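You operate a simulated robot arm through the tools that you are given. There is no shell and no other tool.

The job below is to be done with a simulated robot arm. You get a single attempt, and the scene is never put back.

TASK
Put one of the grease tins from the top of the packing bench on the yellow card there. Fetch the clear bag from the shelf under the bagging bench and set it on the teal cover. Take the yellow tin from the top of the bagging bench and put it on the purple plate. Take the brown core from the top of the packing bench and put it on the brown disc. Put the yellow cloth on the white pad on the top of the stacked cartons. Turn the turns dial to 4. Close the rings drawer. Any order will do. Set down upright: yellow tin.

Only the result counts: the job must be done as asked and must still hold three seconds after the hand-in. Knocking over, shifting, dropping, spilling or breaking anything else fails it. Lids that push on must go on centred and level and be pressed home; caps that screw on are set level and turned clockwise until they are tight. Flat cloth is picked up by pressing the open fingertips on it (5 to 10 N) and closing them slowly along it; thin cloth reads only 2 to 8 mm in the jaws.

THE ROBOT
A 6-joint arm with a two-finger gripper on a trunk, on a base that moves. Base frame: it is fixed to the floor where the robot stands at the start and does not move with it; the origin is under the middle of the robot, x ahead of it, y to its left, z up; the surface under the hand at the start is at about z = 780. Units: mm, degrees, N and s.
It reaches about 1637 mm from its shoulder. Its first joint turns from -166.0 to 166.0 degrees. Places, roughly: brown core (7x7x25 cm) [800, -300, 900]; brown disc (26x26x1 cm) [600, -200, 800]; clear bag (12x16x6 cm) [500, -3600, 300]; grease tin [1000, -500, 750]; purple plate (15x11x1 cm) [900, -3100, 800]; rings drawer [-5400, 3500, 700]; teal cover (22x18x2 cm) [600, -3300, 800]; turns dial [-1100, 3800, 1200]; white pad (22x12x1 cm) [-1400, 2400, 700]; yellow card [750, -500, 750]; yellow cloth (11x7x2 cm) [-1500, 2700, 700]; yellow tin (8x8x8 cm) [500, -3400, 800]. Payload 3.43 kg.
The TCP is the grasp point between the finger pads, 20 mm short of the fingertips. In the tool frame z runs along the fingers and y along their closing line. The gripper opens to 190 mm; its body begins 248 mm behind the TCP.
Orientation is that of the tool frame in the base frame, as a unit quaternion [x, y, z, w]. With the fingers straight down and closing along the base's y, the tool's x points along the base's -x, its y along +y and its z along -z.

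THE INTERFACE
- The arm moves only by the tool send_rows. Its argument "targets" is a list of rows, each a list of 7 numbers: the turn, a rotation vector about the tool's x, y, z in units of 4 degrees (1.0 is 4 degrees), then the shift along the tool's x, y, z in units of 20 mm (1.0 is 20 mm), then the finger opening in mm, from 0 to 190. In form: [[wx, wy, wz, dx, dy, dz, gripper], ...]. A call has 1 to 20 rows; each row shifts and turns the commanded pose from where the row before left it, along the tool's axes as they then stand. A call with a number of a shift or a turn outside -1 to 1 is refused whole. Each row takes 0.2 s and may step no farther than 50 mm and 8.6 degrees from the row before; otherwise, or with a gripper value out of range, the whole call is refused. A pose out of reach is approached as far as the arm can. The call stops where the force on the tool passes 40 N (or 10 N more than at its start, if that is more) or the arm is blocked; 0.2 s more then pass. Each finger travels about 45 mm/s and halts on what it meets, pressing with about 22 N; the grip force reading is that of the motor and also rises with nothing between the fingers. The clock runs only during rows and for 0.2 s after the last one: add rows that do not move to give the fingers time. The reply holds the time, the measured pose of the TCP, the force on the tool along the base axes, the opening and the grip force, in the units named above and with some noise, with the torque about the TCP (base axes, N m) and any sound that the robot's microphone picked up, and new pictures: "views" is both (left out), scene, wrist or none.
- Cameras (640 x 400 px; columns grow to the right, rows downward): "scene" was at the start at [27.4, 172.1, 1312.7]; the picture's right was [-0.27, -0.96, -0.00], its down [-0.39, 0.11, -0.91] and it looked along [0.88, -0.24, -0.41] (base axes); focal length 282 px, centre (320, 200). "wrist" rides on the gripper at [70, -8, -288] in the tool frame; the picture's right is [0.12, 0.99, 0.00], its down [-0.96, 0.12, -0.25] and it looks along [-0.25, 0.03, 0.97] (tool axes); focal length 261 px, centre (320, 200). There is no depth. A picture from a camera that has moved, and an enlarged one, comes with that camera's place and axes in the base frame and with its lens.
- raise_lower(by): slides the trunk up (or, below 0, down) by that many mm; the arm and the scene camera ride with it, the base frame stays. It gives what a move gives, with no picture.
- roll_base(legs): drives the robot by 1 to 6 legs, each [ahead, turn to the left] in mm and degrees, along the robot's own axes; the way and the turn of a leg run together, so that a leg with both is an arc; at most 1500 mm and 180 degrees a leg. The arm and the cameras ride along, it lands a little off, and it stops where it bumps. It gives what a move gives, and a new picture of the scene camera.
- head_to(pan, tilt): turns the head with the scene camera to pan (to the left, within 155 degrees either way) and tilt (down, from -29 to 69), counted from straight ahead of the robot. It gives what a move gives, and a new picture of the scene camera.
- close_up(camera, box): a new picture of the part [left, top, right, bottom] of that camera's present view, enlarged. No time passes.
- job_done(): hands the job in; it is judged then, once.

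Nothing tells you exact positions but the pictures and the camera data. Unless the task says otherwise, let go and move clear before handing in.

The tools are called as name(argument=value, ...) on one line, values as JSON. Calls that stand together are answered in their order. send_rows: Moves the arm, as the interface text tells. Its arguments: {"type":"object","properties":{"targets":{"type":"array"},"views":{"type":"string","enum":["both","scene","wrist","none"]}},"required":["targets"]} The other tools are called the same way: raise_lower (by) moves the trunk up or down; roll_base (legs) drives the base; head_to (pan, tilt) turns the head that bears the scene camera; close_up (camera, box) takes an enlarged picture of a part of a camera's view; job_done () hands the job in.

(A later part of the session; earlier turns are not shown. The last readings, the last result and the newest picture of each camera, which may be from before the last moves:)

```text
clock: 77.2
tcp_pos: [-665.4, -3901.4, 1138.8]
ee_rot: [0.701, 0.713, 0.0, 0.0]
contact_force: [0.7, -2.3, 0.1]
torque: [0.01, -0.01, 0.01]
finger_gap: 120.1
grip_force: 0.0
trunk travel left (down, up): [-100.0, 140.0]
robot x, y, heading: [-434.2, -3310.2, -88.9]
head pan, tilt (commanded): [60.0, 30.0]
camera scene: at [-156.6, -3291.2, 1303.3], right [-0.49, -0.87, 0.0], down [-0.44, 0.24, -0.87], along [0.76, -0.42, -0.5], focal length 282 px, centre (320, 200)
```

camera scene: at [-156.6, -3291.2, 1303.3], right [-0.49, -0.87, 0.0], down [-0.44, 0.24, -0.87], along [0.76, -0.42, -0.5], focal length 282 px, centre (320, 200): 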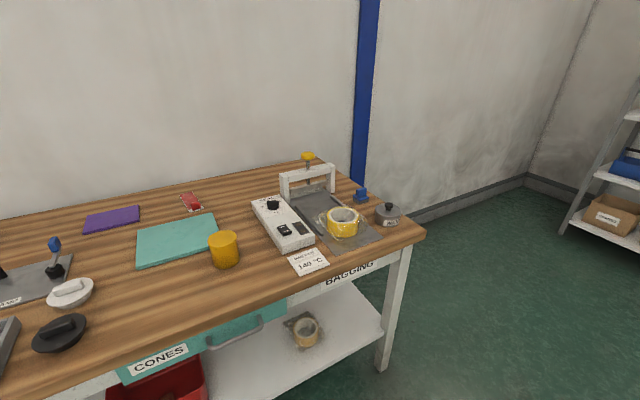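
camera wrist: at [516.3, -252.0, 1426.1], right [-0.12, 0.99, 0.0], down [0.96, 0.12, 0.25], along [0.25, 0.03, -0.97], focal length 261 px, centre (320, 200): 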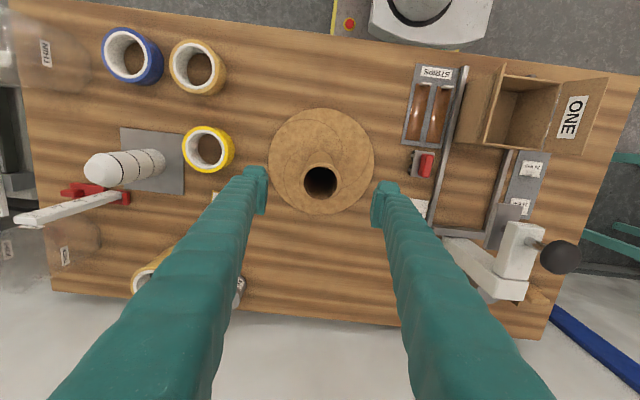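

close_up(camera="scene", box=[200, 270, 400, 395])

close_up(camera="scene", box=[0, 140, 440, 400])

```text
3.20 times, centred on (300, 332) of scene
camera zoom: at [-156.6, -3291.2, 1303.3], right [-0.49, -0.87, 0.0], down [-0.44, 0.24, -0.87], along [0.76, -0.42, -0.5], focal length 903 px, centre (384, -224)
```

zoom: 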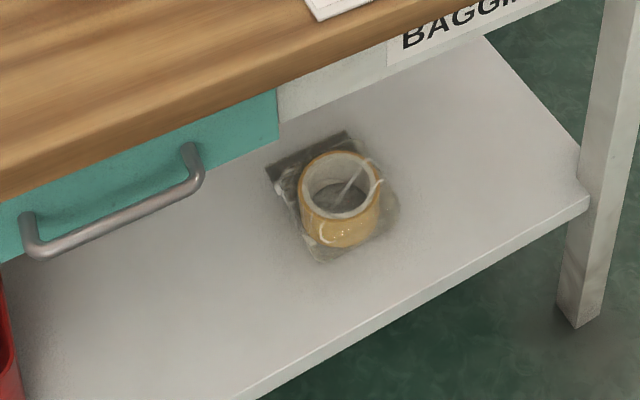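

```text
1.45 times, centred on (220, 270) of scene
camera zoom: at [-156.6, -3291.2, 1303.3], right [-0.49, -0.87, 0.0], down [-0.44, 0.24, -0.87], along [0.76, -0.42, -0.5], focal length 410 px, centre (466, 98)
```

zoom: 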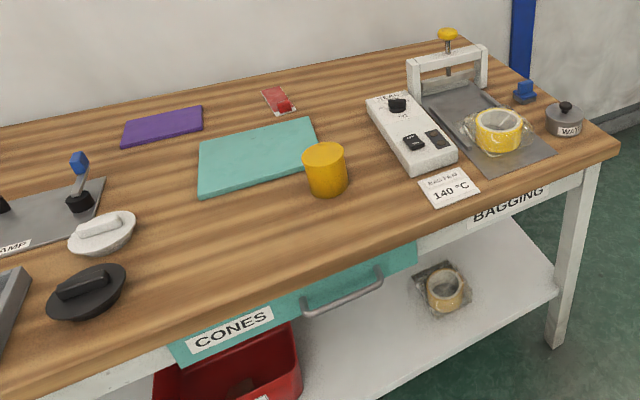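

The yellow tin, teal cover and purple plate are on the bench top. The clear bag, with a tape roll inside, is on the shelf at about (485, -3585). I'll turn to face the bench and move up to it.

roll_base(legs=[[0, 89]])

head_to(pan=-5, tilt=35)

```text
clock: 81.7
tcp_pos: [162.0, -3541.1, 1138.3]
ee_rot: [-0.008, 1.0, 0.0, 0.0]
contact_force: [0.3, -0.2, 0.3]
torque: [0.01, 0.02, 0.02]
finger_gap: 120.4
grip_force: 0.1
trunk travel left (down, up): [-100.0, 140.0]
robot x, y, heading: [-429.9, -3306.8, 0.7]
head pan, tilt (commanded): [60.0, 30.0]
camera scene: at [-452.7, -3033.9, 1303.3], right [0.87, -0.49, 0.0], down [-0.24, -0.44, -0.87], along [0.42, 0.76, -0.5], focal length 282 px, centre (320, 200)
```

scene: 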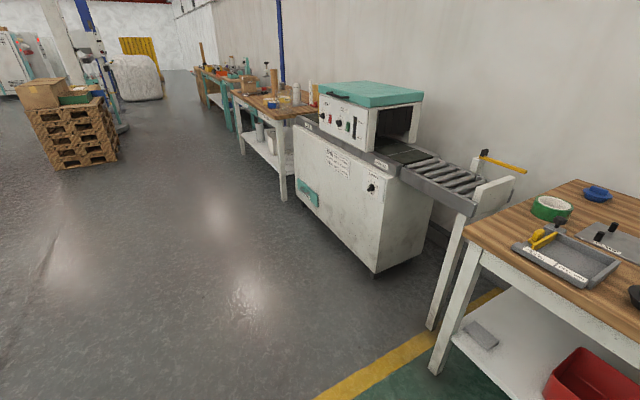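

```text
clock: 83.0
tcp_pos: [160.9, -3542.6, 1138.6]
ee_rot: [-0.009, 1.0, 0.0, 0.0]
contact_force: [0.7, -0.6, -0.4]
torque: [-0.01, 0.0, -0.02]
finger_gap: 120.0
grip_force: 0.1
trunk travel left (down, up): [-100.0, 140.0]
robot x, y, heading: [-429.6, -3311.1, 0.9]
head pan, tilt (commanded): [-5.0, 35.0]
camera scene: at [-408.7, -3119.0, 1295.5], right [-0.07, -1.0, 0.0], down [-0.57, 0.04, -0.82], along [0.82, -0.06, -0.57], focal length 282 px, centre (320, 200)
```

scene: 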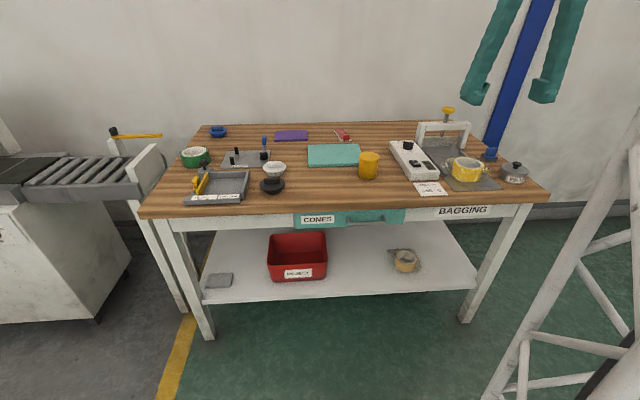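

roll_base(legs=[[390, -0.8]])

send_rows(targets=[[0, 0, 0, 0, 0, 0, 130]], views="both")

```text
clock: 85.4
tcp_pos: [543.3, -3541.8, 1138.6]
ee_rot: [-0.003, 1.0, 0.0, 0.0]
contact_force: [0.2, -0.7, -0.6]
torque: [-0.01, -0.02, 0.0]
finger_gap: 119.8
grip_force: 0.1
trunk travel left (down, up): [-100.0, 140.0]
robot x, y, heading: [-46.8, -3302.5, 0.4]
head pan, tilt (commanded): [-5.0, 35.0]
camera scene: at [-22.4, -3114.6, 1295.5], right [-0.08, -1.0, 0.0], down [-0.57, 0.05, -0.82], along [0.82, -0.07, -0.57], focal length 282 px, centre (320, 200)
```

scene: 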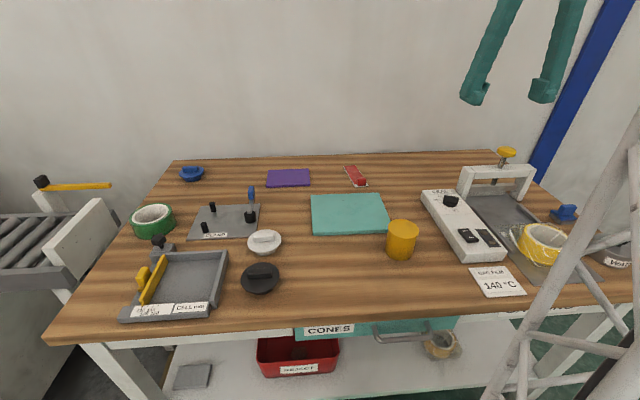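

```text
clock: 85.8
tcp_pos: [543.1, -3542.5, 1138.5]
ee_rot: [-0.003, 1.0, 0.0, 0.0]
contact_force: [0.1, 0.6, -0.1]
torque: [-0.06, -0.02, 0.0]
finger_gap: 129.9
grip_force: 0.1
trunk travel left (down, up): [-100.0, 140.0]
robot x, y, heading: [-43.2, -3309.5, 0.3]
head pan, tilt (commanded): [-5.0, 35.0]
camera scene: at [-22.3, -3114.6, 1295.5], right [-0.08, -1.0, 0.0], down [-0.57, 0.05, -0.82], along [0.82, -0.07, -0.57], focal length 282 px, centre (320, 200)
camera wrist: at [471.2, -3551.9, 1426.0], right [-0.13, 0.99, 0.0], down [0.96, 0.12, 0.25], along [0.25, 0.03, -0.97], focal length 261 px, centre (320, 200)
```

scene: 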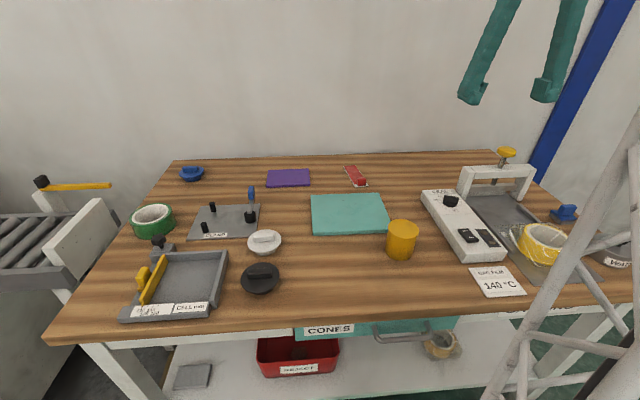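
wrist: 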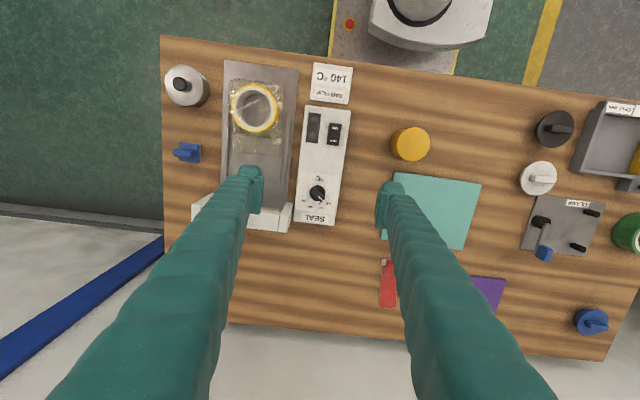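

send_rows(targets=[[0, 0, 0, 0.37, 0.935, 0, 130], [0, 0, 0, 0.37, 0.935, 0, 130], [0, 0, 0, 0.37, 0.935, 0, 130], [0, 0, 0, 0.37, 0.935, 0, 130], [0, 0, 0, 0.37, 0.935, 0, 130], [0, 0, 0, 0.37, 0.935, 0, 130], [0, 0, 0, 0.37, 0.935, 0, 130], [0, 0, 0, 0.37, 0.935, 0, 130], [0, 0, 0, 0.37, 0.935, 0, 130], [0, 0, 0, 0.37, 0.935, 0, 130], [0, 0, 0, 0, 0, 1, 130], [0, 0, 0, 0, 0, 1, 130], [0, 0, 0, 0, 0, 1, 130], [0, 0, 0, 0, 0, 1, 130], [0, 0, 0, 0, 0, 1, 130]], views="both")

```text
clock: 89.0
tcp_pos: [468.6, -3355.5, 1040.5]
ee_rot: [-0.004, 1.0, 0.0, 0.0]
contact_force: [0.2, -1.2, 0.4]
torque: [0.03, -0.05, -0.02]
finger_gap: 130.2
grip_force: 0.1
trunk travel left (down, up): [-100.0, 140.0]
robot x, y, heading: [-46.0, -3303.5, 0.4]
head pan, tilt (commanded): [-5.0, 35.0]
camera scene: at [-22.4, -3114.5, 1295.5], right [-0.08, -1.0, 0.0], down [-0.57, 0.05, -0.82], along [0.82, -0.07, -0.57], focal length 282 px, centre (320, 200)
camera wrist: at [396.0, -3364.6, 1327.5], right [-0.13, 0.99, 0.0], down [0.96, 0.12, 0.25], along [0.25, 0.03, -0.97], focal length 261 px, centre (320, 200)
```

scene: 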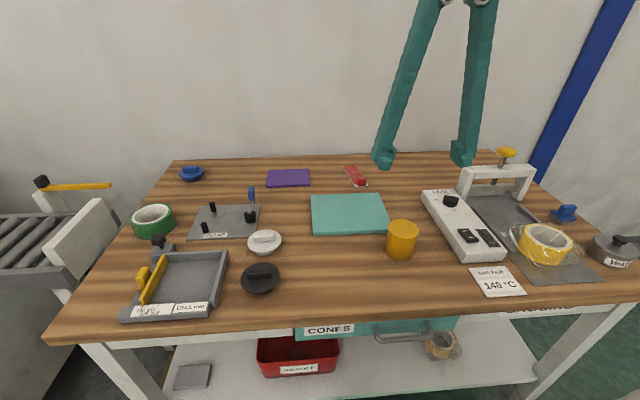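
wrist: 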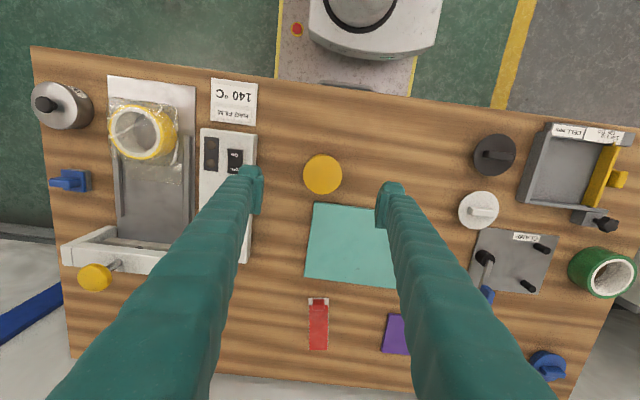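

send_rows(targets=[[0, 0, 0, 0.05, 0.25, 1, 115], [0, 0, 0, 0, 0, 1, 115], [0, 0, 0, 0, 0, 1, 115], [0, 0, 0, 0, 0, 1, 115], [0, 0, 0, 0, 0, 1, 115], [0, 0, 0, 0, 0, 1, 115], [0, 0, 0, 0, 0, 1, 115], [0, 0, 0, 0, 0, 1, 115], [0, 0, 0, 0, 0, 1, 115], [0, 0, 0, 0, 0, 1, 115], [0, 0, 0, 0, 0, 1, 115]], views="wrist")

```text
clock: 91.4
tcp_pos: [467.8, -3353.5, 818.4]
ee_rot: [-0.004, 1.0, 0.0, 0.001]
contact_force: [-0.1, -0.2, 0.4]
torque: [-0.02, -0.05, 0.0]
finger_gap: 115.0
grip_force: 0.1
trunk travel left (down, up): [-100.0, 140.0]
robot x, y, heading: [-43.4, -3302.7, 0.4]
head pan, tilt (commanded): [-5.0, 35.0]
camera wrist: at [394.8, -3361.9, 1105.7], right [-0.13, 0.99, 0.0], down [0.96, 0.12, 0.25], along [0.25, 0.03, -0.97], focal length 261 px, centre (320, 200)
```

wrist: 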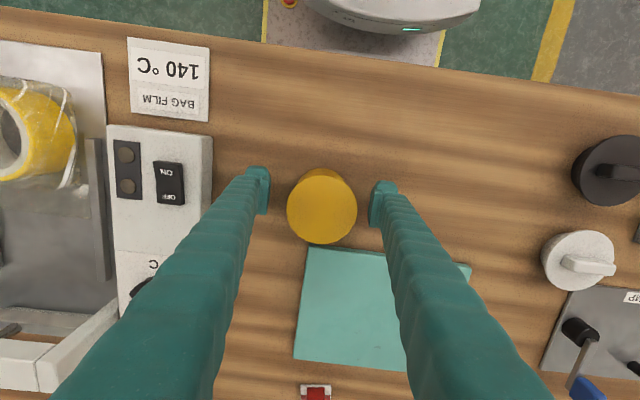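

send_rows(targets=[[0, 0, 0, 0, 0, 0, 100], [0, 0, 0, 0, 0, 0, 85], [0, 0, 0, 0, 0, 0, 70], [0, 0, 0, 0, 0, 0, 50], [0, 0, 0, 0, 0, 0, 50], [0, 0, 0, 0, 0, 0, 50]], views="wrist")

```text
clock: 92.8
tcp_pos: [466.4, -3352.7, 818.9]
ee_rot: [-0.004, 1.0, 0.0, 0.0]
contact_force: [0.4, 1.3, 0.3]
torque: [-0.03, 0.0, 0.02]
finger_gap: 68.3
grip_force: 22.5
trunk travel left (down, up): [-100.0, 140.0]
robot x, y, heading: [-48.2, -3308.5, 0.2]
head pan, tilt (commanded): [-5.0, 35.0]
camera wrist: at [395.1, -3361.9, 1105.9], right [-0.13, 0.99, 0.0], down [0.96, 0.12, 0.25], along [0.25, 0.03, -0.97], focal length 261 px, centre (320, 200)
```

wrist: 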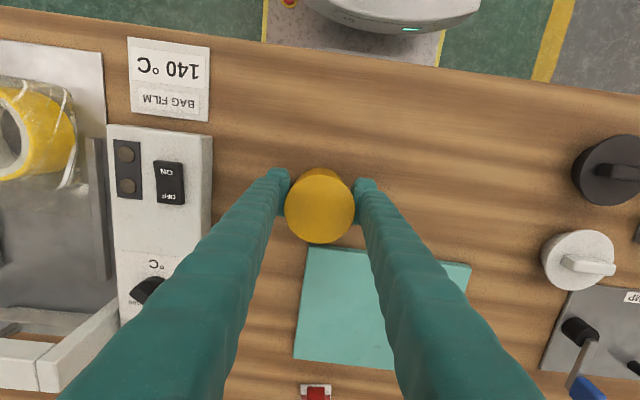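

send_rows(targets=[[0, 0, 0, 0, 0, -0.5, 50], [0, 0, 0, 0, 0, -1, 50], [0, 0, 0, 0, 0, -1, 50], [0, 0, 0, 0, 0, -1, 50], [0, 0, 0, 0, 0, -1, 50], [0, 0, 0, 0, 0, -1, 50], [0, 0, 0, 0, 0, -1, 50], [0, 0, 0, 0, 0, -1, 50], [0, 0, 0, 0, 0, -1, 50], [0, 0, 0, 0, 0, -1, 50], [0, 0, 0, 0, 0, -1, 50], [0, 0, 0, 0, 0, -1, 50]], views="none")

send_rows(targets=[[0, 0, 0, -0.88, 0.65, 0, 50], [0, 0, 0, -0.88, 0.65, 0, 50], [0, 0, 0, -0.88, 0.65, 0, 50], [0, 0, 0, -0.88, 0.65, 0, 50], [0, 0, 0, -0.88, 0.65, 0, 50], [0, 0, 0, -0.88, 0.65, 0, 50], [0, 0, 0, -0.88, 0.65, 0, 50], [0, 0, 0, -0.88, 0.65, 0, 50], [0, 0, 0, -0.88, 0.65, 0, 50], [0, 0, 0, -0.88, 0.65, 0, 50], [0, 0, 0, -0.88, 0.65, 0, 50], [0, 0, 0, -0.88, 0.65, 0, 50], [0, 0, 0, -0.88, 0.65, 0, 50], [0, 0, 0, -0.88, 0.65, 0, 50], [0, 0, 0, -0.88, 0.65, 0, 50], [0, 0, 0, -0.88, 0.65, 0, 50], [0, 0, 0, -0.88, 0.65, 0, 50], [0, 0, 0, -0.88, 0.65, 0, 50], [0, 0, 0, -0.88, 0.65, 0, 50]], views="both")

```text
clock: 95.4
tcp_pos: [469.0, -3352.0, 1047.9]
ee_rot: [-0.004, 1.0, -0.001, 0.0]
contact_force: [0.0, 0.4, -2.8]
torque: [-0.02, -0.01, 0.01]
finger_gap: 68.3
grip_force: 22.0
trunk travel left (down, up): [-100.0, 140.0]
robot x, y, heading: [-50.8, -3305.4, 0.1]
head pan, tilt (commanded): [-5.0, 35.0]
```

```text
clock: 99.4
tcp_pos: [799.2, -3102.1, 1047.1]
ee_rot: [-0.003, 1.0, 0.001, 0.001]
contact_force: [-0.6, -0.8, -1.1]
torque: [0.03, -0.1, 0.01]
finger_gap: 68.5
grip_force: 22.3
trunk travel left (down, up): [-100.0, 140.0]
robot x, y, heading: [-47.5, -3302.5, 0.6]
head pan, tilt (commanded): [-5.0, 35.0]
camera scene: at [-22.4, -3114.5, 1295.4], right [-0.08, -1.0, 0.0], down [-0.57, 0.05, -0.82], along [0.82, -0.07, -0.57], focal length 282 px, centre (320, 200)
camera wrist: at [726.8, -3110.7, 1335.3], right [-0.13, 0.99, 0.0], down [0.96, 0.12, 0.25], along [0.25, 0.03, -0.97], focal length 261 px, centre (320, 200)
```

scene: 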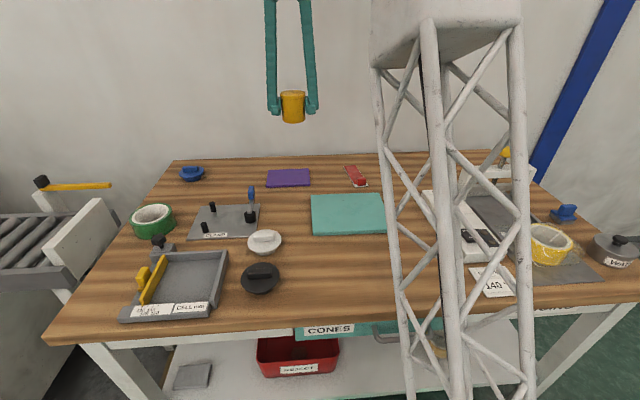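
wrist: 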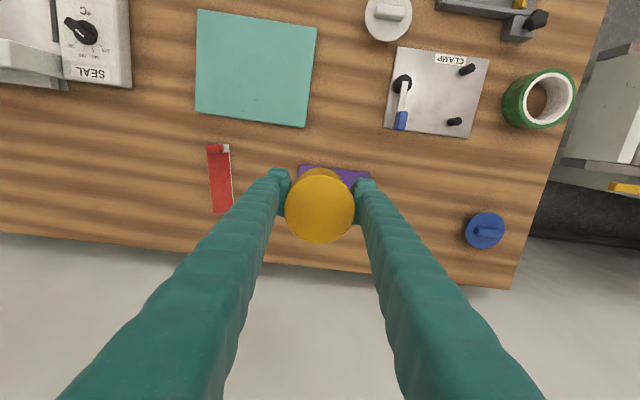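

send_rows(targets=[[0, 0, 0, -0.8, 0.54, 0, 50], [0, 0, 0, -0.8, 0.53, 0, 50], [0, 0, 0, -0.75, 0.53, 0, 50], [0, 0, 0, 0, 0, 1, 50], [0, 0, 0, 0, 0, 1, 50], [0, 0, 0, 0, 0, 1, 50], [0, 0, 0, 0, 0, 1, 50], [0, 0, 0, 0, 0, 1, 50], [0, 0, 0, 0, 0, 1, 50], [0, 0, 0, 0, 0, 1, 50], [0, 0, 0, 0, 0, 1, 50], [0, 0, 0, 0, 0, 1, 50], [0, 0, 0, 0, 0, 0.5, 50], [0, 0, 0, 0, 0, 0, 50]], views="both")

```text
clock: 102.4
tcp_pos: [845.4, -3069.2, 859.2]
ee_rot: [-0.003, 1.0, 0.0, 0.0]
contact_force: [0.7, -0.1, -2.6]
torque: [0.0, 0.04, 0.01]
finger_gap: 68.1
grip_force: 22.6
trunk travel left (down, up): [-100.0, 140.0]
robot x, y, heading: [-47.0, -3303.0, 0.4]
head pan, tilt (commanded): [-5.0, 35.0]
camera scene: at [-22.2, -3114.4, 1295.5], right [-0.08, -1.0, 0.0], down [-0.57, 0.05, -0.82], along [0.82, -0.07, -0.57], focal length 282 px, centre (320, 200)
camera wrist: at [772.9, -3078.7, 1146.8], right [-0.13, 0.99, 0.0], down [0.96, 0.12, 0.25], along [0.25, 0.03, -0.97], focal length 261 px, centre (320, 200)
```

scene: 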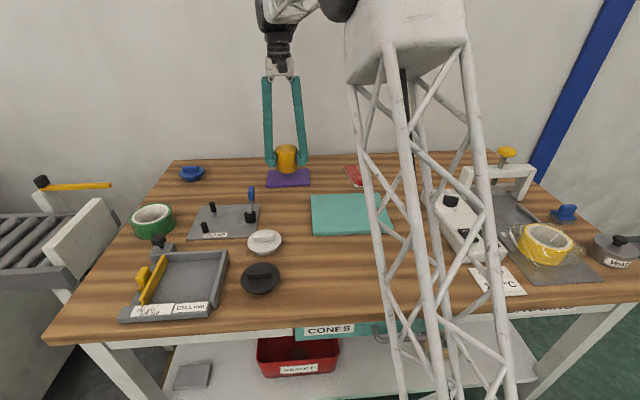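
wrist: 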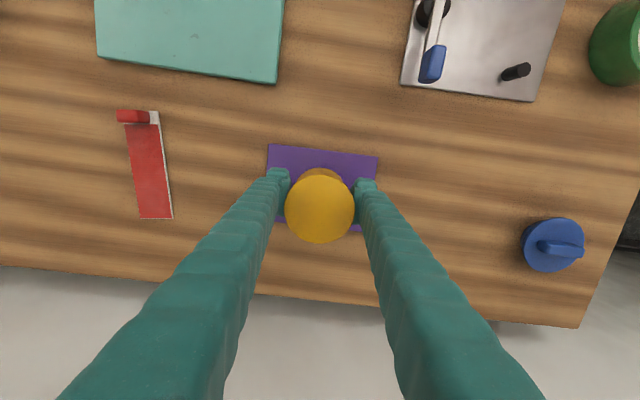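

send_rows(targets=[[0, 0, 0, -0.15, -0.1, 0.8, 50], [0, 0, 0, 0, 0, 0.4, 50], [0, 0, 0, 0, 0, 0.1, 50], [0, 0, 0, 0, 0, 0.05, 50], [0, 0, 0, 0, 0, 0, 50]], views="none")

```text
clock: 103.6
tcp_pos: [847.8, -3069.9, 830.9]
ee_rot: [-0.003, 1.0, 0.001, 0.0]
contact_force: [0.3, -0.1, -1.9]
torque: [0.01, -0.01, -0.02]
finger_gap: 68.2
grip_force: 21.9
trunk travel left (down, up): [-100.0, 140.0]
robot x, y, heading: [-45.6, -3302.3, 0.4]
head pan, tilt (commanded): [-5.0, 35.0]
```

send_rows(targets=[[0, 0, 0, 0, 0, 0.06, 50], [0, 0, 0, 0, 0, 0.06, 50], [0, 0, 0, 0, 0, 0, 50]], views="none")

```text
clock: 104.4
tcp_pos: [847.7, -3071.3, 827.4]
ee_rot: [-0.004, 1.0, 0.0, 0.0]
contact_force: [0.7, 0.1, -1.9]
torque: [-0.01, -0.01, 0.0]
finger_gap: 68.4
grip_force: 22.4
trunk travel left (down, up): [-100.0, 140.0]
robot x, y, heading: [-47.0, -3302.9, 0.5]
head pan, tilt (commanded): [-5.0, 35.0]
```

send_rows(targets=[[0, 0, 0, 0, 0, 0.06, 50], [0, 0, 0, 0, 0, 0.06, 50], [0, 0, 0, 0, 0, 0, 50]], views="none")

```text
clock: 105.2
tcp_pos: [848.8, -3071.5, 827.2]
ee_rot: [-0.003, 1.0, 0.0, 0.0]
contact_force: [-0.7, 1.9, 17.7]
torque: [-0.02, -0.07, -0.11]
finger_gap: 68.2
grip_force: 22.0
trunk travel left (down, up): [-100.0, 140.0]
robot x, y, heading: [-46.1, -3304.0, 0.4]
head pan, tilt (commanded): [-5.0, 35.0]
```

send_rows(targets=[[0, 0, 0, 0, 0, -0.05, 71], [0, 0, 0, 0, 0, 0, 80], [0, 0, 0, 0, 0, 0, 95], [0, 0, 0, 0, 0, 0, 105], [0, 0, 0, 0, 0, 0, 105], [0, 0, 0, 0, 0, -0.5, 105], [0, 0, 0, 0, 0, -1, 105], [0, 0, 0, 0, 0, -1, 105], [0, 0, 0, 0, 0, -1, 105], [0, 0, 0, 0, 0, -1, 105], [0, 0, 0, 0, 0, -1, 105], [0, 0, 0, 0, 0, -1, 105], [0, 0, 0, 0, 0, -1, 105], [0, 0, 0, 0, 0, -1, 105], [0, 0, 0, 0, 0, -1, 105], [0, 0, 0, 0, 0, -1, 105], [0, 0, 0, 0, 0, -1, 105]], views="both")

```text
clock: 108.8
tcp_pos: [850.6, -3069.4, 1058.2]
ee_rot: [-0.003, 1.0, 0.0, 0.0]
contact_force: [0.5, 0.6, 0.5]
torque: [0.03, 0.02, -0.01]
finger_gap: 105.1
grip_force: 0.0
trunk travel left (down, up): [-100.0, 140.0]
robot x, y, heading: [-48.5, -3304.0, 0.5]
head pan, tilt (commanded): [-5.0, 35.0]
camera scene: at [-22.2, -3114.4, 1295.4], right [-0.08, -1.0, 0.0], down [-0.57, 0.05, -0.82], along [0.82, -0.07, -0.57], focal length 282 px, centre (320, 200)
camera wrist: at [777.3, -3079.3, 1345.4], right [-0.13, 0.99, 0.0], down [0.96, 0.12, 0.25], along [0.25, 0.03, -0.97], focal length 261 px, centre (320, 200)
```

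scene: 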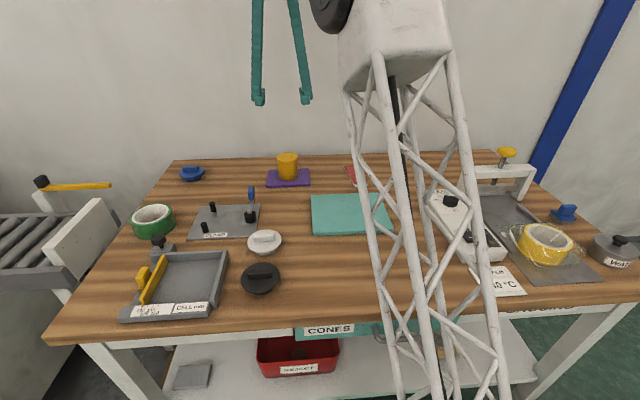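
wrist: 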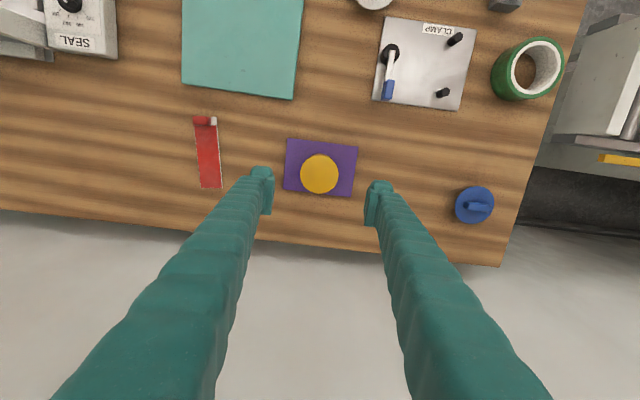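

The yellow tin stands on the purple plate. The teal cover is centred near (629, -3247). Next I pull the hand back over the aisle and back the base off, so the arm can reach under the bench for the clear bag.

send_rows(targets=[[0, 0, 0, 1, -0.6, -0.3, 105], [0, 0, 0, 1, -0.6, -0.3, 105], [0, 0, 0, 1, -0.6, -0.3, 105], [0, 0, 0, 1, -0.6, -0.3, 105], [0, 0, 0, 1, -0.6, -0.3, 105], [0, 0, 0, 1, -0.6, 0, 105], [0, 0, 0, 1, -0.6, 0, 105], [0, 0, 0, 1, -0.6, 0, 105], [0, 0, 0, 1, -0.6, 0, 105], [0, 0, 0, 1, -0.6, 0, 105], [0, 0, 0, 1, -0.6, 0, 105], [0, 0, 0, 1, -0.6, 0, 105], [0, 0, 0, 1, -0.6, 0, 105], [0, 0, 0, 1, -0.6, 0, 105], [0, 0, 0, 1, -0.6, 0, 105], [0, 0, 0, 1, -0.6, 0, 105], [0, 0, 0, 1, -0.6, 0, 105], [0, 0, 0, 1, -0.6, 0, 105]], views="none")

roll_base(legs=[[-450, 0]])

```text
clock: 112.6
tcp_pos: [491.6, -3289.4, 1088.1]
ee_rot: [-0.005, 1.0, 0.001, 0.0]
contact_force: [1.0, -0.1, 0.1]
torque: [0.01, 0.14, 0.0]
finger_gap: 105.1
grip_force: 0.1
trunk travel left (down, up): [-100.0, 140.0]
robot x, y, heading: [-48.9, -3302.4, 0.5]
head pan, tilt (commanded): [-5.0, 35.0]
```

```text
clock: 115.3
tcp_pos: [40.6, -3291.6, 1088.5]
ee_rot: [-0.005, 1.0, 0.0, 0.0]
contact_force: [-0.5, -0.6, 0.6]
torque: [-0.03, 0.02, 0.02]
finger_gap: 105.3
grip_force: 0.0
trunk travel left (down, up): [-100.0, 140.0]
robot x, y, heading: [-497.5, -3307.4, 0.7]
head pan, tilt (commanded): [-5.0, 35.0]
camera scene: at [-474.3, -3118.7, 1295.5], right [-0.08, -1.0, 0.0], down [-0.57, 0.04, -0.82], along [0.82, -0.06, -0.57], focal length 282 px, centre (320, 200)
```

scene: 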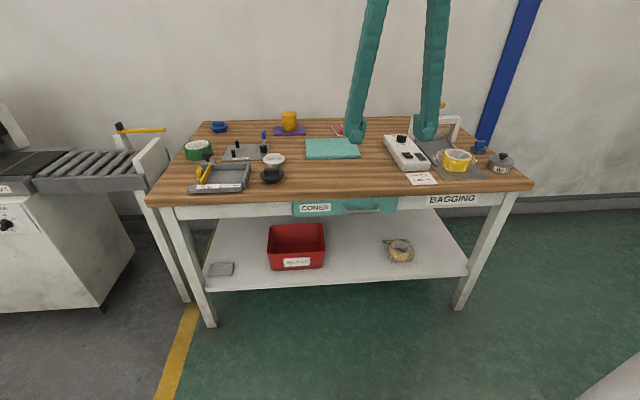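

close_up(camera="scene", box=[340, 195, 480, 295])

```text
4.00 times, centred on (410, 245) of scene
camera zoom: at [-474.3, -3118.7, 1295.5], right [-0.08, -1.0, 0.0], down [-0.57, 0.04, -0.82], along [0.82, -0.06, -0.57], focal length 1128 px, centre (-40, 20)
```

zoom: 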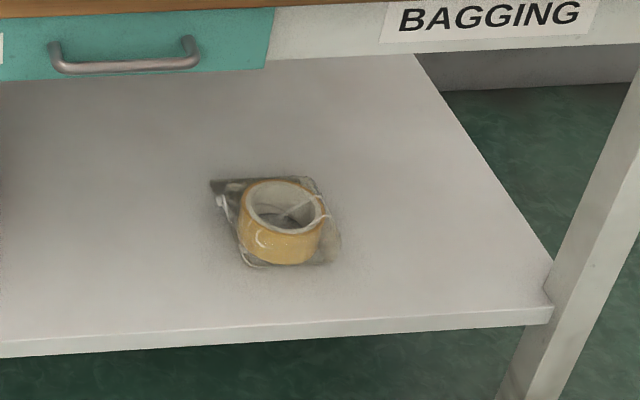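

send_rows(targets=[[0, 0, 0, -0.45, -0.98, 0.6, 170], [0, 0, 0, -0.45, -0.98, 0.6, 170], [0, 0, 0, -0.45, -0.98, 0.6, 170], [0, 0, 0, -0.45, -0.98, 0.6, 170], [0, 0, 0, -0.45, -0.98, 0.6, 170], [0, 0, 0, -0.45, -0.98, 0.6, 170], [0, 0, 0, -0.45, -0.98, 0.6, 170], [0, 0, 0, -0.45, -0.98, 0.6, 170], [0, 0, 0, -0.45, -0.98, 0.6, 170], [0, 0, 0, -0.45, -0.98, 0.6, 170], [0, 0, 0, -0.45, -0.98, 0.6, 170], [0, 0, 0, -0.45, -0.98, 0.6, 170], [0, 0, 0, -0.45, -0.98, 0.6, 170], [0, 0, 0, -0.45, -0.98, 0.6, 170], [0, 0, 0, -0.45, -0.98, 0.6, 170]], views="scene")

send_rows(targets=[[0, -1, 0, 0, 0, 0, 170], [0, -1, 0, 0, 0, 0, 170], [0, -1, 0, 0, 0, 0, 170], [0, -1, 0, 0, 0, 0, 170], [0, -1, 0, 0, 0, 0, 170], [0, -1, 0, 0, 0, 0, 170], [0, -1, 0, 0, 0, 0, 170], [0, -1, 0, 0, 0, 0, 170], [0, -1, 0, 0, 0, 0, 170], [0, -1, 0, 0, 0, 0, 170], [0, -1, 0, 0, 0, 0, 170], [0, -1, 0, 0, 0, 0, 170], [0, -1, 0, 0, 0, 0, 170]], views="both")

```text
clock: 118.5
tcp_pos: [179.8, -3584.5, 909.5]
ee_rot: [-0.006, 1.0, 0.0, 0.001]
contact_force: [0.6, 0.7, -0.4]
torque: [-0.05, -0.06, 0.0]
finger_gap: 170.3
grip_force: 0.0
trunk travel left (down, up): [-100.0, 140.0]
robot x, y, heading: [-495.1, -3306.6, 0.7]
head pan, tilt (commanded): [-5.0, 35.0]
camera scene: at [-474.4, -3118.6, 1295.5], right [-0.08, -1.0, 0.0], down [-0.57, 0.04, -0.82], along [0.82, -0.06, -0.57], focal length 282 px, centre (320, 200)
```

scene: 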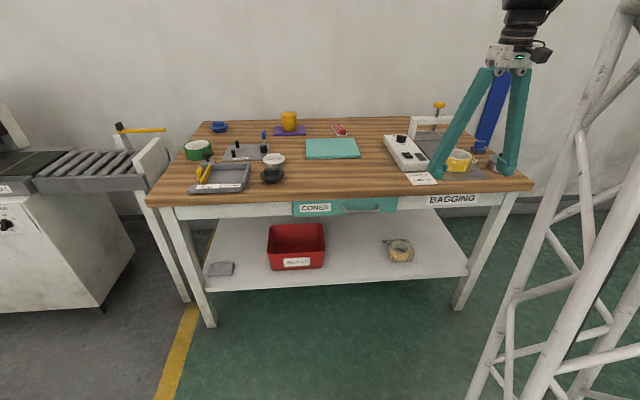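

```text
clock: 121.3
tcp_pos: [178.9, -3582.9, 908.8]
ee_rot: [-0.005, 0.898, 0.002, 0.439]
contact_force: [0.6, 0.1, 0.5]
torque: [0.0, 0.01, 0.0]
finger_gap: 170.0
grip_force: 0.0
trunk travel left (down, up): [-100.0, 140.0]
robot x, y, heading: [-496.5, -3310.1, 0.6]
head pan, tilt (commanded): [-5.0, 35.0]
camera scene: at [-474.2, -3118.7, 1295.5], right [-0.08, -1.0, 0.0], down [-0.57, 0.04, -0.82], along [0.82, -0.06, -0.57], focal length 282 px, centre (320, 200)
camera wrist: at [-93.0, -3595.2, 1029.8], right [-0.08, 0.99, -0.09], down [0.39, 0.12, 0.91], along [0.91, 0.04, -0.4], focal length 261 px, centre (320, 200)
```

scene: 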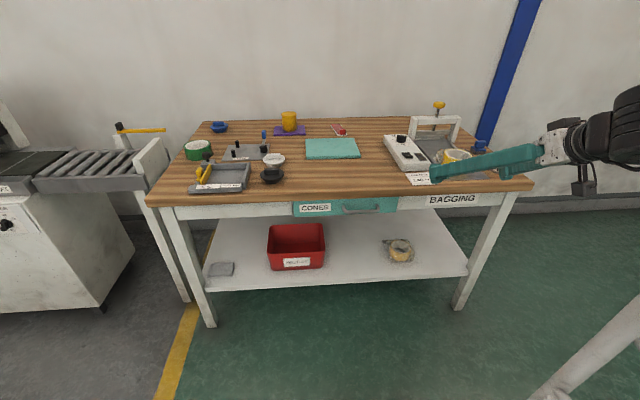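
wrist: 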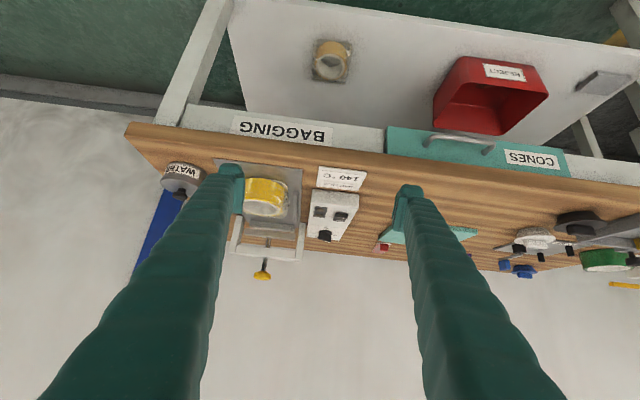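

close_up(camera="wrist", box=[260, 10, 420, 110])

close_up(camera="scene", box=[340, 195, 480, 295])

```text
4.00 times, centred on (340, 60) of wrist
camera zoom: at [-93.0, -3595.2, 1029.8], right [-0.08, 0.99, -0.09], down [0.39, 0.12, 0.91], along [0.91, 0.04, -0.4], focal length 1043 px, centre (240, 760)
```

zoom: 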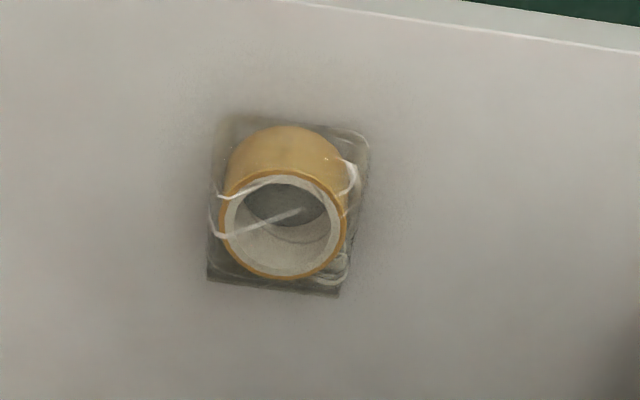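

```text
4.00 times, centred on (410, 245) of scene
camera zoom: at [-474.2, -3118.7, 1295.5], right [-0.08, -1.0, 0.0], down [-0.57, 0.04, -0.82], along [0.82, -0.06, -0.57], focal length 1128 px, centre (-40, 20)
```

zoom: 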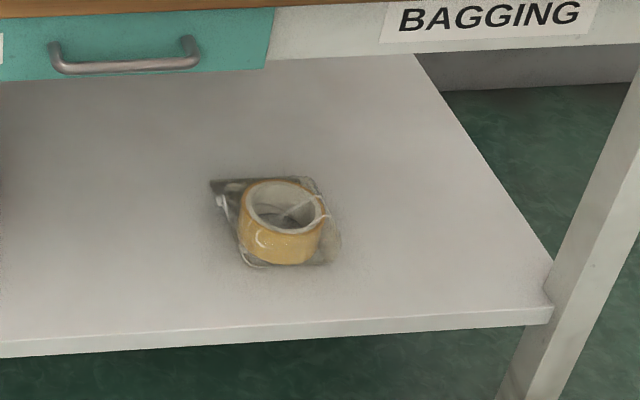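

send_rows(targets=[[0, 0, 0, 0.946, -0.007, 0.874, 170], [0, 0, 0, 0.946, -0.007, 0.874, 170], [0, 0, 0, 0.946, -0.007, 0.874, 170], [0, 0, 0, 0.946, -0.007, 0.874, 170], [0, 0, 0, 0.946, -0.007, 0.874, 170], [0, 0, 0, 0.946, -0.007, 0.874, 170], [0, 0, 0, 0.946, -0.007, 0.874, 170], [0, 0, 0, 0.946, -0.007, 0.874, 170], [0, 0, 0, 0.946, -0.007, 0.874, 170], [0, 0, 0, 0.946, -0.007, 0.874, 170], [0, 0, 0, 0.946, -0.007, 0.874, 170], [0, 0, 0, 0.946, -0.007, 0.874, 170], [0, 0, 0, 0.946, -0.007, 0.874, 170], [0, 0, 0, 0.946, -0.007, 0.874, 170], [0, 0, 0, 0.946, -0.007, 0.874, 170], [0, 0, 0, 0, 0, 0, 170]], views="both")

```text
clock: 124.8
tcp_pos: [233.4, -3609.1, 571.7]
ee_rot: [-0.001, 0.901, 0.011, 0.433]
contact_force: [0.5, 0.3, -0.9]
torque: [0.01, -0.02, 0.01]
finger_gap: 170.3
grip_force: 0.1
out of reach, approached as far as the arm can: row 9, 10, 11, 12, 13, 14, 15
trunk travel left (down, up): [-100.0, 140.0]
robot x, y, heading: [-496.3, -3311.4, 0.7]
head pan, tilt (commanded): [-5.0, 35.0]
camera scene: at [-474.2, -3118.9, 1295.5], right [-0.08, -1.0, 0.0], down [-0.57, 0.04, -0.82], along [0.82, -0.06, -0.57], focal length 282 px, centre (320, 200)
camera wrist: at [-36.4, -3624.6, 696.0], right [-0.09, 0.99, -0.07], down [0.41, 0.1, 0.91], along [0.91, 0.05, -0.41], focal length 261 px, centre (320, 200)
```

scene: 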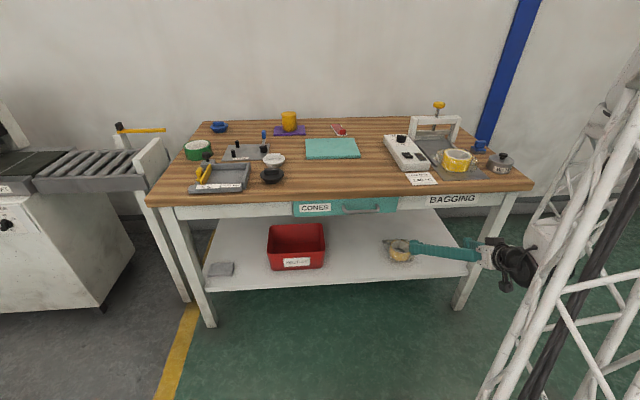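
wrist: 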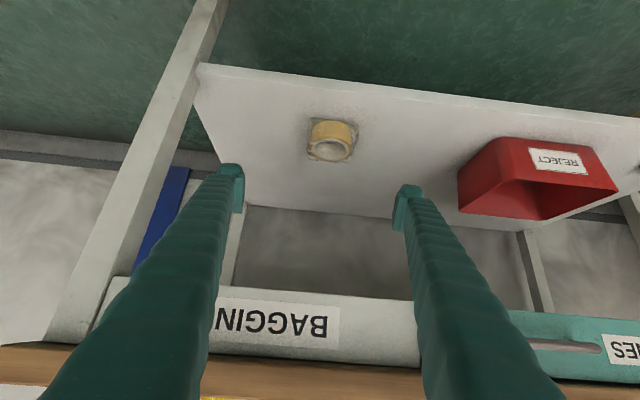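

The arm is folded too tightly this close in. I'll back the base off another 250 mm so it can extend.

roll_base(legs=[[-250, 0]])

send_rows(targets=[[0, 0, 0, 0, 0, 0, 170]], views="wrist")

```text
clock: 126.6
tcp_pos: [-22.4, -3612.9, 572.3]
ee_rot: [-0.002, 0.902, 0.012, 0.432]
contact_force: [0.5, -0.1, -0.1]
torque: [-0.01, -0.01, -0.01]
finger_gap: 170.0
grip_force: 0.2
trunk travel left (down, up): [-100.0, 140.0]
robot x, y, heading: [-754.1, -3310.9, 0.7]
head pan, tilt (commanded): [-5.0, 35.0]
camera scene: at [-730.2, -3121.7, 1295.5], right [-0.08, -1.0, 0.0], down [-0.57, 0.04, -0.82], along [0.82, -0.06, -0.57], focal length 282 px, centre (320, 200)
```

scene: 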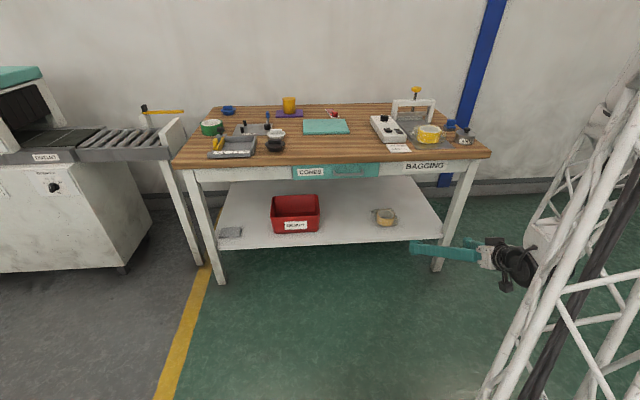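

```text
clock: 127.0
tcp_pos: [-23.5, -3612.2, 570.7]
ee_rot: [-0.002, 0.901, 0.011, 0.433]
contact_force: [0.3, 0.9, -0.2]
torque: [-0.01, -0.04, 0.01]
finger_gap: 170.0
grip_force: 0.0
trunk travel left (down, up): [-100.0, 140.0]
robot x, y, heading: [-753.7, -3311.9, 0.5]
head pan, tilt (commanded): [-5.0, 35.0]
camera wrist: at [-292.8, -3627.6, 696.1], right [-0.09, 0.99, -0.07], down [0.41, 0.1, 0.91], along [0.91, 0.05, -0.41], focal length 261 px, centre (320, 200)
```

wrist: 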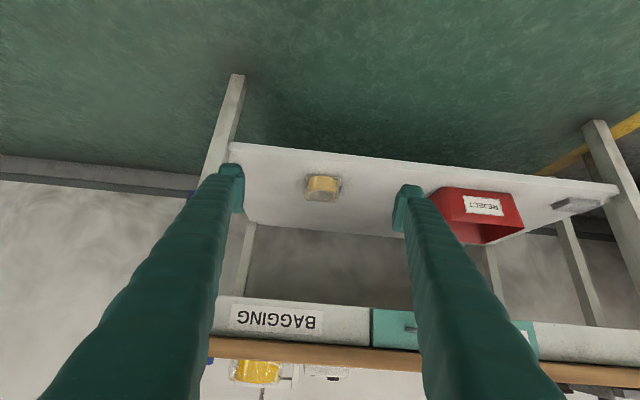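

send_rows(targets=[[0, 0, 0, -0.62, 0, 0.785, 170], [0, 0, 0, -0.62, 0, 0.785, 170], [0, 0, 0, -0.62, 0, 0.785, 170], [0, 0, 0, -0.62, 0, 0.785, 170], [0, 0, 0, -0.62, 0, 0.785, 170], [0, 0, 0, 0, 0, 0, 170]], views="scene")

```text
clock: 128.4
tcp_pos: [77.5, -3611.1, 573.1]
ee_rot: [-0.002, 0.901, 0.012, 0.433]
contact_force: [-0.1, 0.8, -0.1]
torque: [0.02, 0.02, -0.01]
finger_gap: 170.0
grip_force: 0.1
trunk travel left (down, up): [-100.0, 140.0]
robot x, y, heading: [-753.9, -3311.2, 0.4]
head pan, tilt (commanded): [-5.0, 35.0]
camera scene: at [-730.2, -3121.7, 1295.5], right [-0.08, -1.0, 0.0], down [-0.57, 0.04, -0.82], along [0.82, -0.06, -0.57], focal length 282 px, centre (320, 200)
```

scene: 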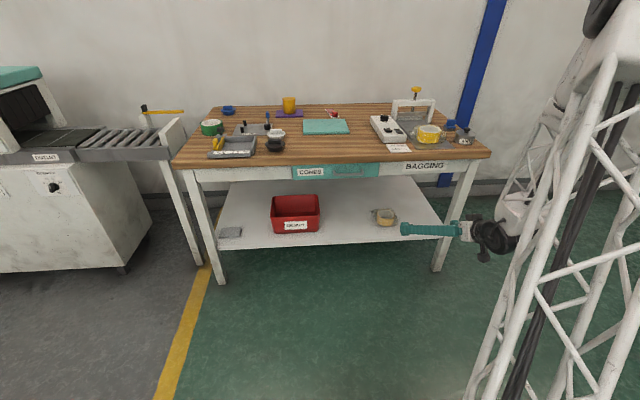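

send_rows(targets=[[0.32, 0, -0.09, 0, 0, 0, 170], [0, 0, 0, -0.2455, 0.145, 0.924, 170], [0, 0, 0, -0.2455, 0.145, 0.924, 170], [0, 0, 0, -0.2455, 0.145, 0.924, 170], [0, 0, 0, -0.2455, 0.145, 0.924, 170], [0, 0, 0, -0.2455, 0.145, 0.924, 170], [0, 0, 0, -0.2455, 0.145, 0.924, 170], [0, 0, 0, -0.2455, 0.145, 0.924, 170], [0, 0, 0, -0.2455, 0.145, 0.924, 170], [0, 0, 0, -0.2455, 0.145, 0.924, 170], [0, 0, 0, -0.2455, 0.145, 0.924, 170], [0, 0, 0, 0, 0, 0, 170]], views="both")

```text
clock: 131.0
tcp_pos: [253.4, -3581.0, 493.5]
ee_rot: [0.0, 0.901, 0.001, 0.433]
contact_force: [-0.7, -0.8, -0.1]
torque: [0.01, 0.03, -0.01]
finger_gap: 170.0
grip_force: 0.0
trunk travel left (down, up): [-100.0, 140.0]
robot x, y, heading: [-755.2, -3311.5, 0.7]
head pan, tilt (commanded): [-5.0, 35.0]
camera scene: at [-730.2, -3121.7, 1295.5], right [-0.08, -1.0, 0.0], down [-0.57, 0.04, -0.82], along [0.82, -0.06, -0.57], focal length 282 px, centre (320, 200)
camera wrist: at [-17.8, -3591.1, 618.8], right [-0.07, 0.99, -0.09], down [0.41, 0.12, 0.91], along [0.91, 0.03, -0.41], focal length 261 px, centre (320, 200)
```

scene: 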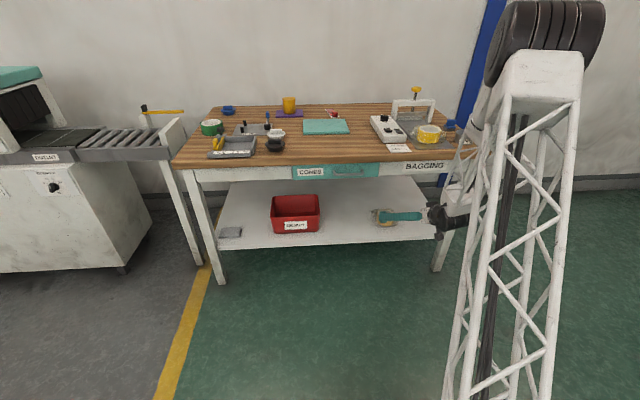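
wrist: 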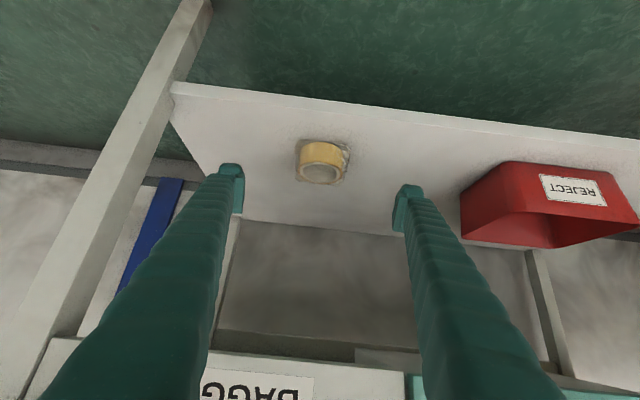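

close_up(camera="wrist", box=[240, 100, 400, 200])

```text
4.00 times, centred on (320, 150) of wrist
camera zoom: at [-17.8, -3591.1, 618.8], right [-0.07, 0.99, -0.09], down [0.41, 0.12, 0.91], along [0.91, 0.03, -0.41], focal length 1043 px, centre (320, 400)
```

zoom: 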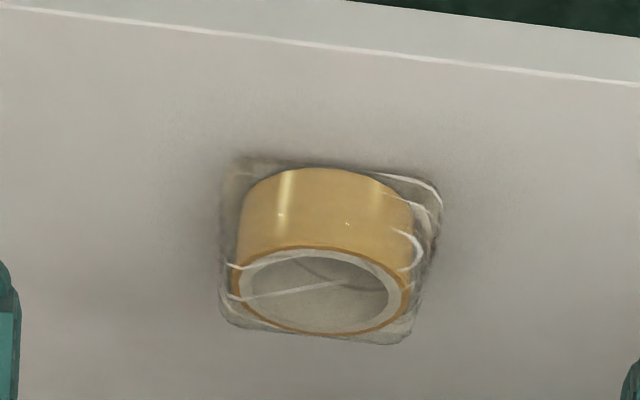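

send_rows(targets=[[0, 0, 0, 0, 0, 1, 170], [0, 0, 0, 0, 0, 1, 170], [0, 0, 0, 0, 0, 1, 170], [0, 0, 0, 0, 0, 1, 170], [0, 0, 0, 0, 0, 1, 170], [0, 0, 0, 0, 0, 1, 170], [0, 0, 0, 0, 0, 1, 170], [0, 0, 0, 0, 0, 1, 170], [0, 0, 0, 0, 0, 1, 170], [0, 0, 0, 0, 0, 1, 170], [0, 0, 0, 0, 0, 1, 170], [0, 0, 0, 0, 0, 0.5, 170], [0, 0, 0, 0, 0, 0, 170]], views="both")

```text
clock: 133.8
tcp_pos: [431.4, -3581.4, 350.3]
ee_rot: [-0.001, 0.901, 0.001, 0.433]
contact_force: [-0.2, -0.6, 0.0]
torque: [-0.01, -0.05, -0.01]
finger_gap: 170.4
grip_force: 0.0
trunk travel left (down, up): [-100.0, 140.0]
robot x, y, heading: [-754.3, -3312.8, 0.7]
head pan, tilt (commanded): [-5.0, 35.0]
camera scene: at [-730.1, -3121.7, 1295.5], right [-0.08, -1.0, 0.0], down [-0.57, 0.04, -0.82], along [0.82, -0.06, -0.57], focal length 282 px, centre (320, 200)
camera wrist: at [162.2, -3590.8, 474.4], right [-0.07, 0.99, -0.09], down [0.41, 0.11, 0.91], along [0.91, 0.03, -0.41], focal length 261 px, centre (320, 200)
```

scene: 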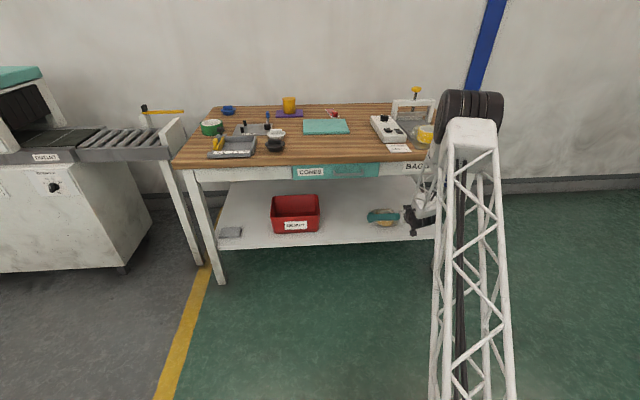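
wrist: 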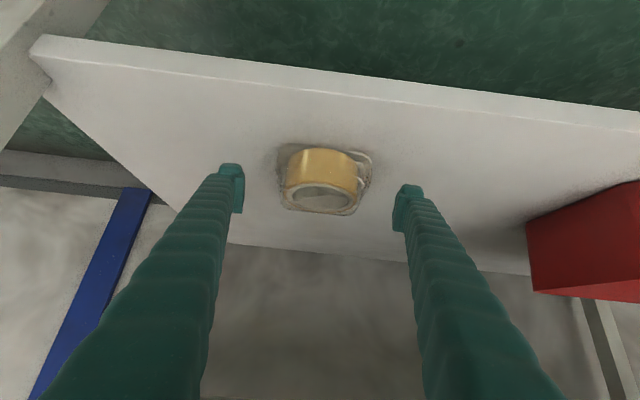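

send_rows(targets=[[0, 0, 0, 0, 0.15, 1, 170], [0, 0, 0, 0, 0, 1, 170], [0, 0, 0, 0, 0, 1, 170], [0, 0, 0, 0, 0, 0.4, 170], [0, 0, 0, 0, 0, 0, 170]], views="wrist")

close_up(camera="wrist", box=[200, 100, 440, 250])

```text
clock: 135.0
tcp_pos: [485.4, -3578.3, 306.4]
ee_rot: [-0.001, 0.901, 0.0, 0.433]
contact_force: [-0.5, 0.2, 0.5]
torque: [0.03, 0.02, 0.0]
finger_gap: 170.1
grip_force: 0.1
trunk travel left (down, up): [-100.0, 140.0]
robot x, y, heading: [-752.7, -3313.7, 0.6]
head pan, tilt (commanded): [-5.0, 35.0]
camera wrist: at [215.5, -3588.0, 431.5], right [-0.07, 0.99, -0.09], down [0.41, 0.12, 0.91], along [0.91, 0.03, -0.41], focal length 261 px, centre (320, 200)
```

wrist: 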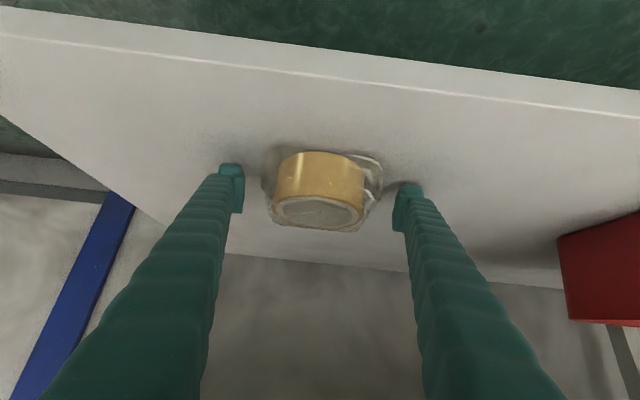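

```text
2.67 times, centred on (320, 175) of wrist
camera zoom: at [215.5, -3588.0, 431.5], right [-0.07, 0.99, -0.09], down [0.41, 0.12, 0.91], along [0.91, 0.03, -0.41], focal length 695 px, centre (320, 267)
```

zoom: 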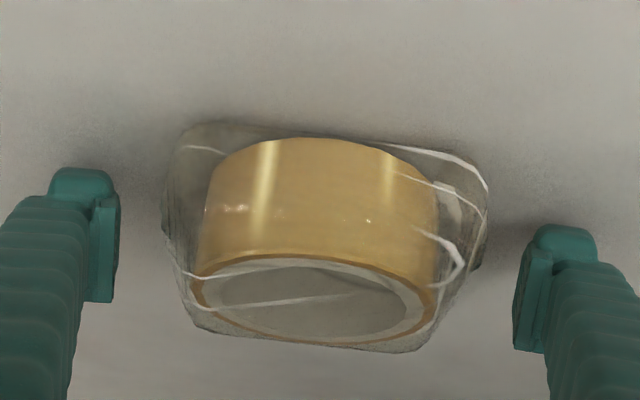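

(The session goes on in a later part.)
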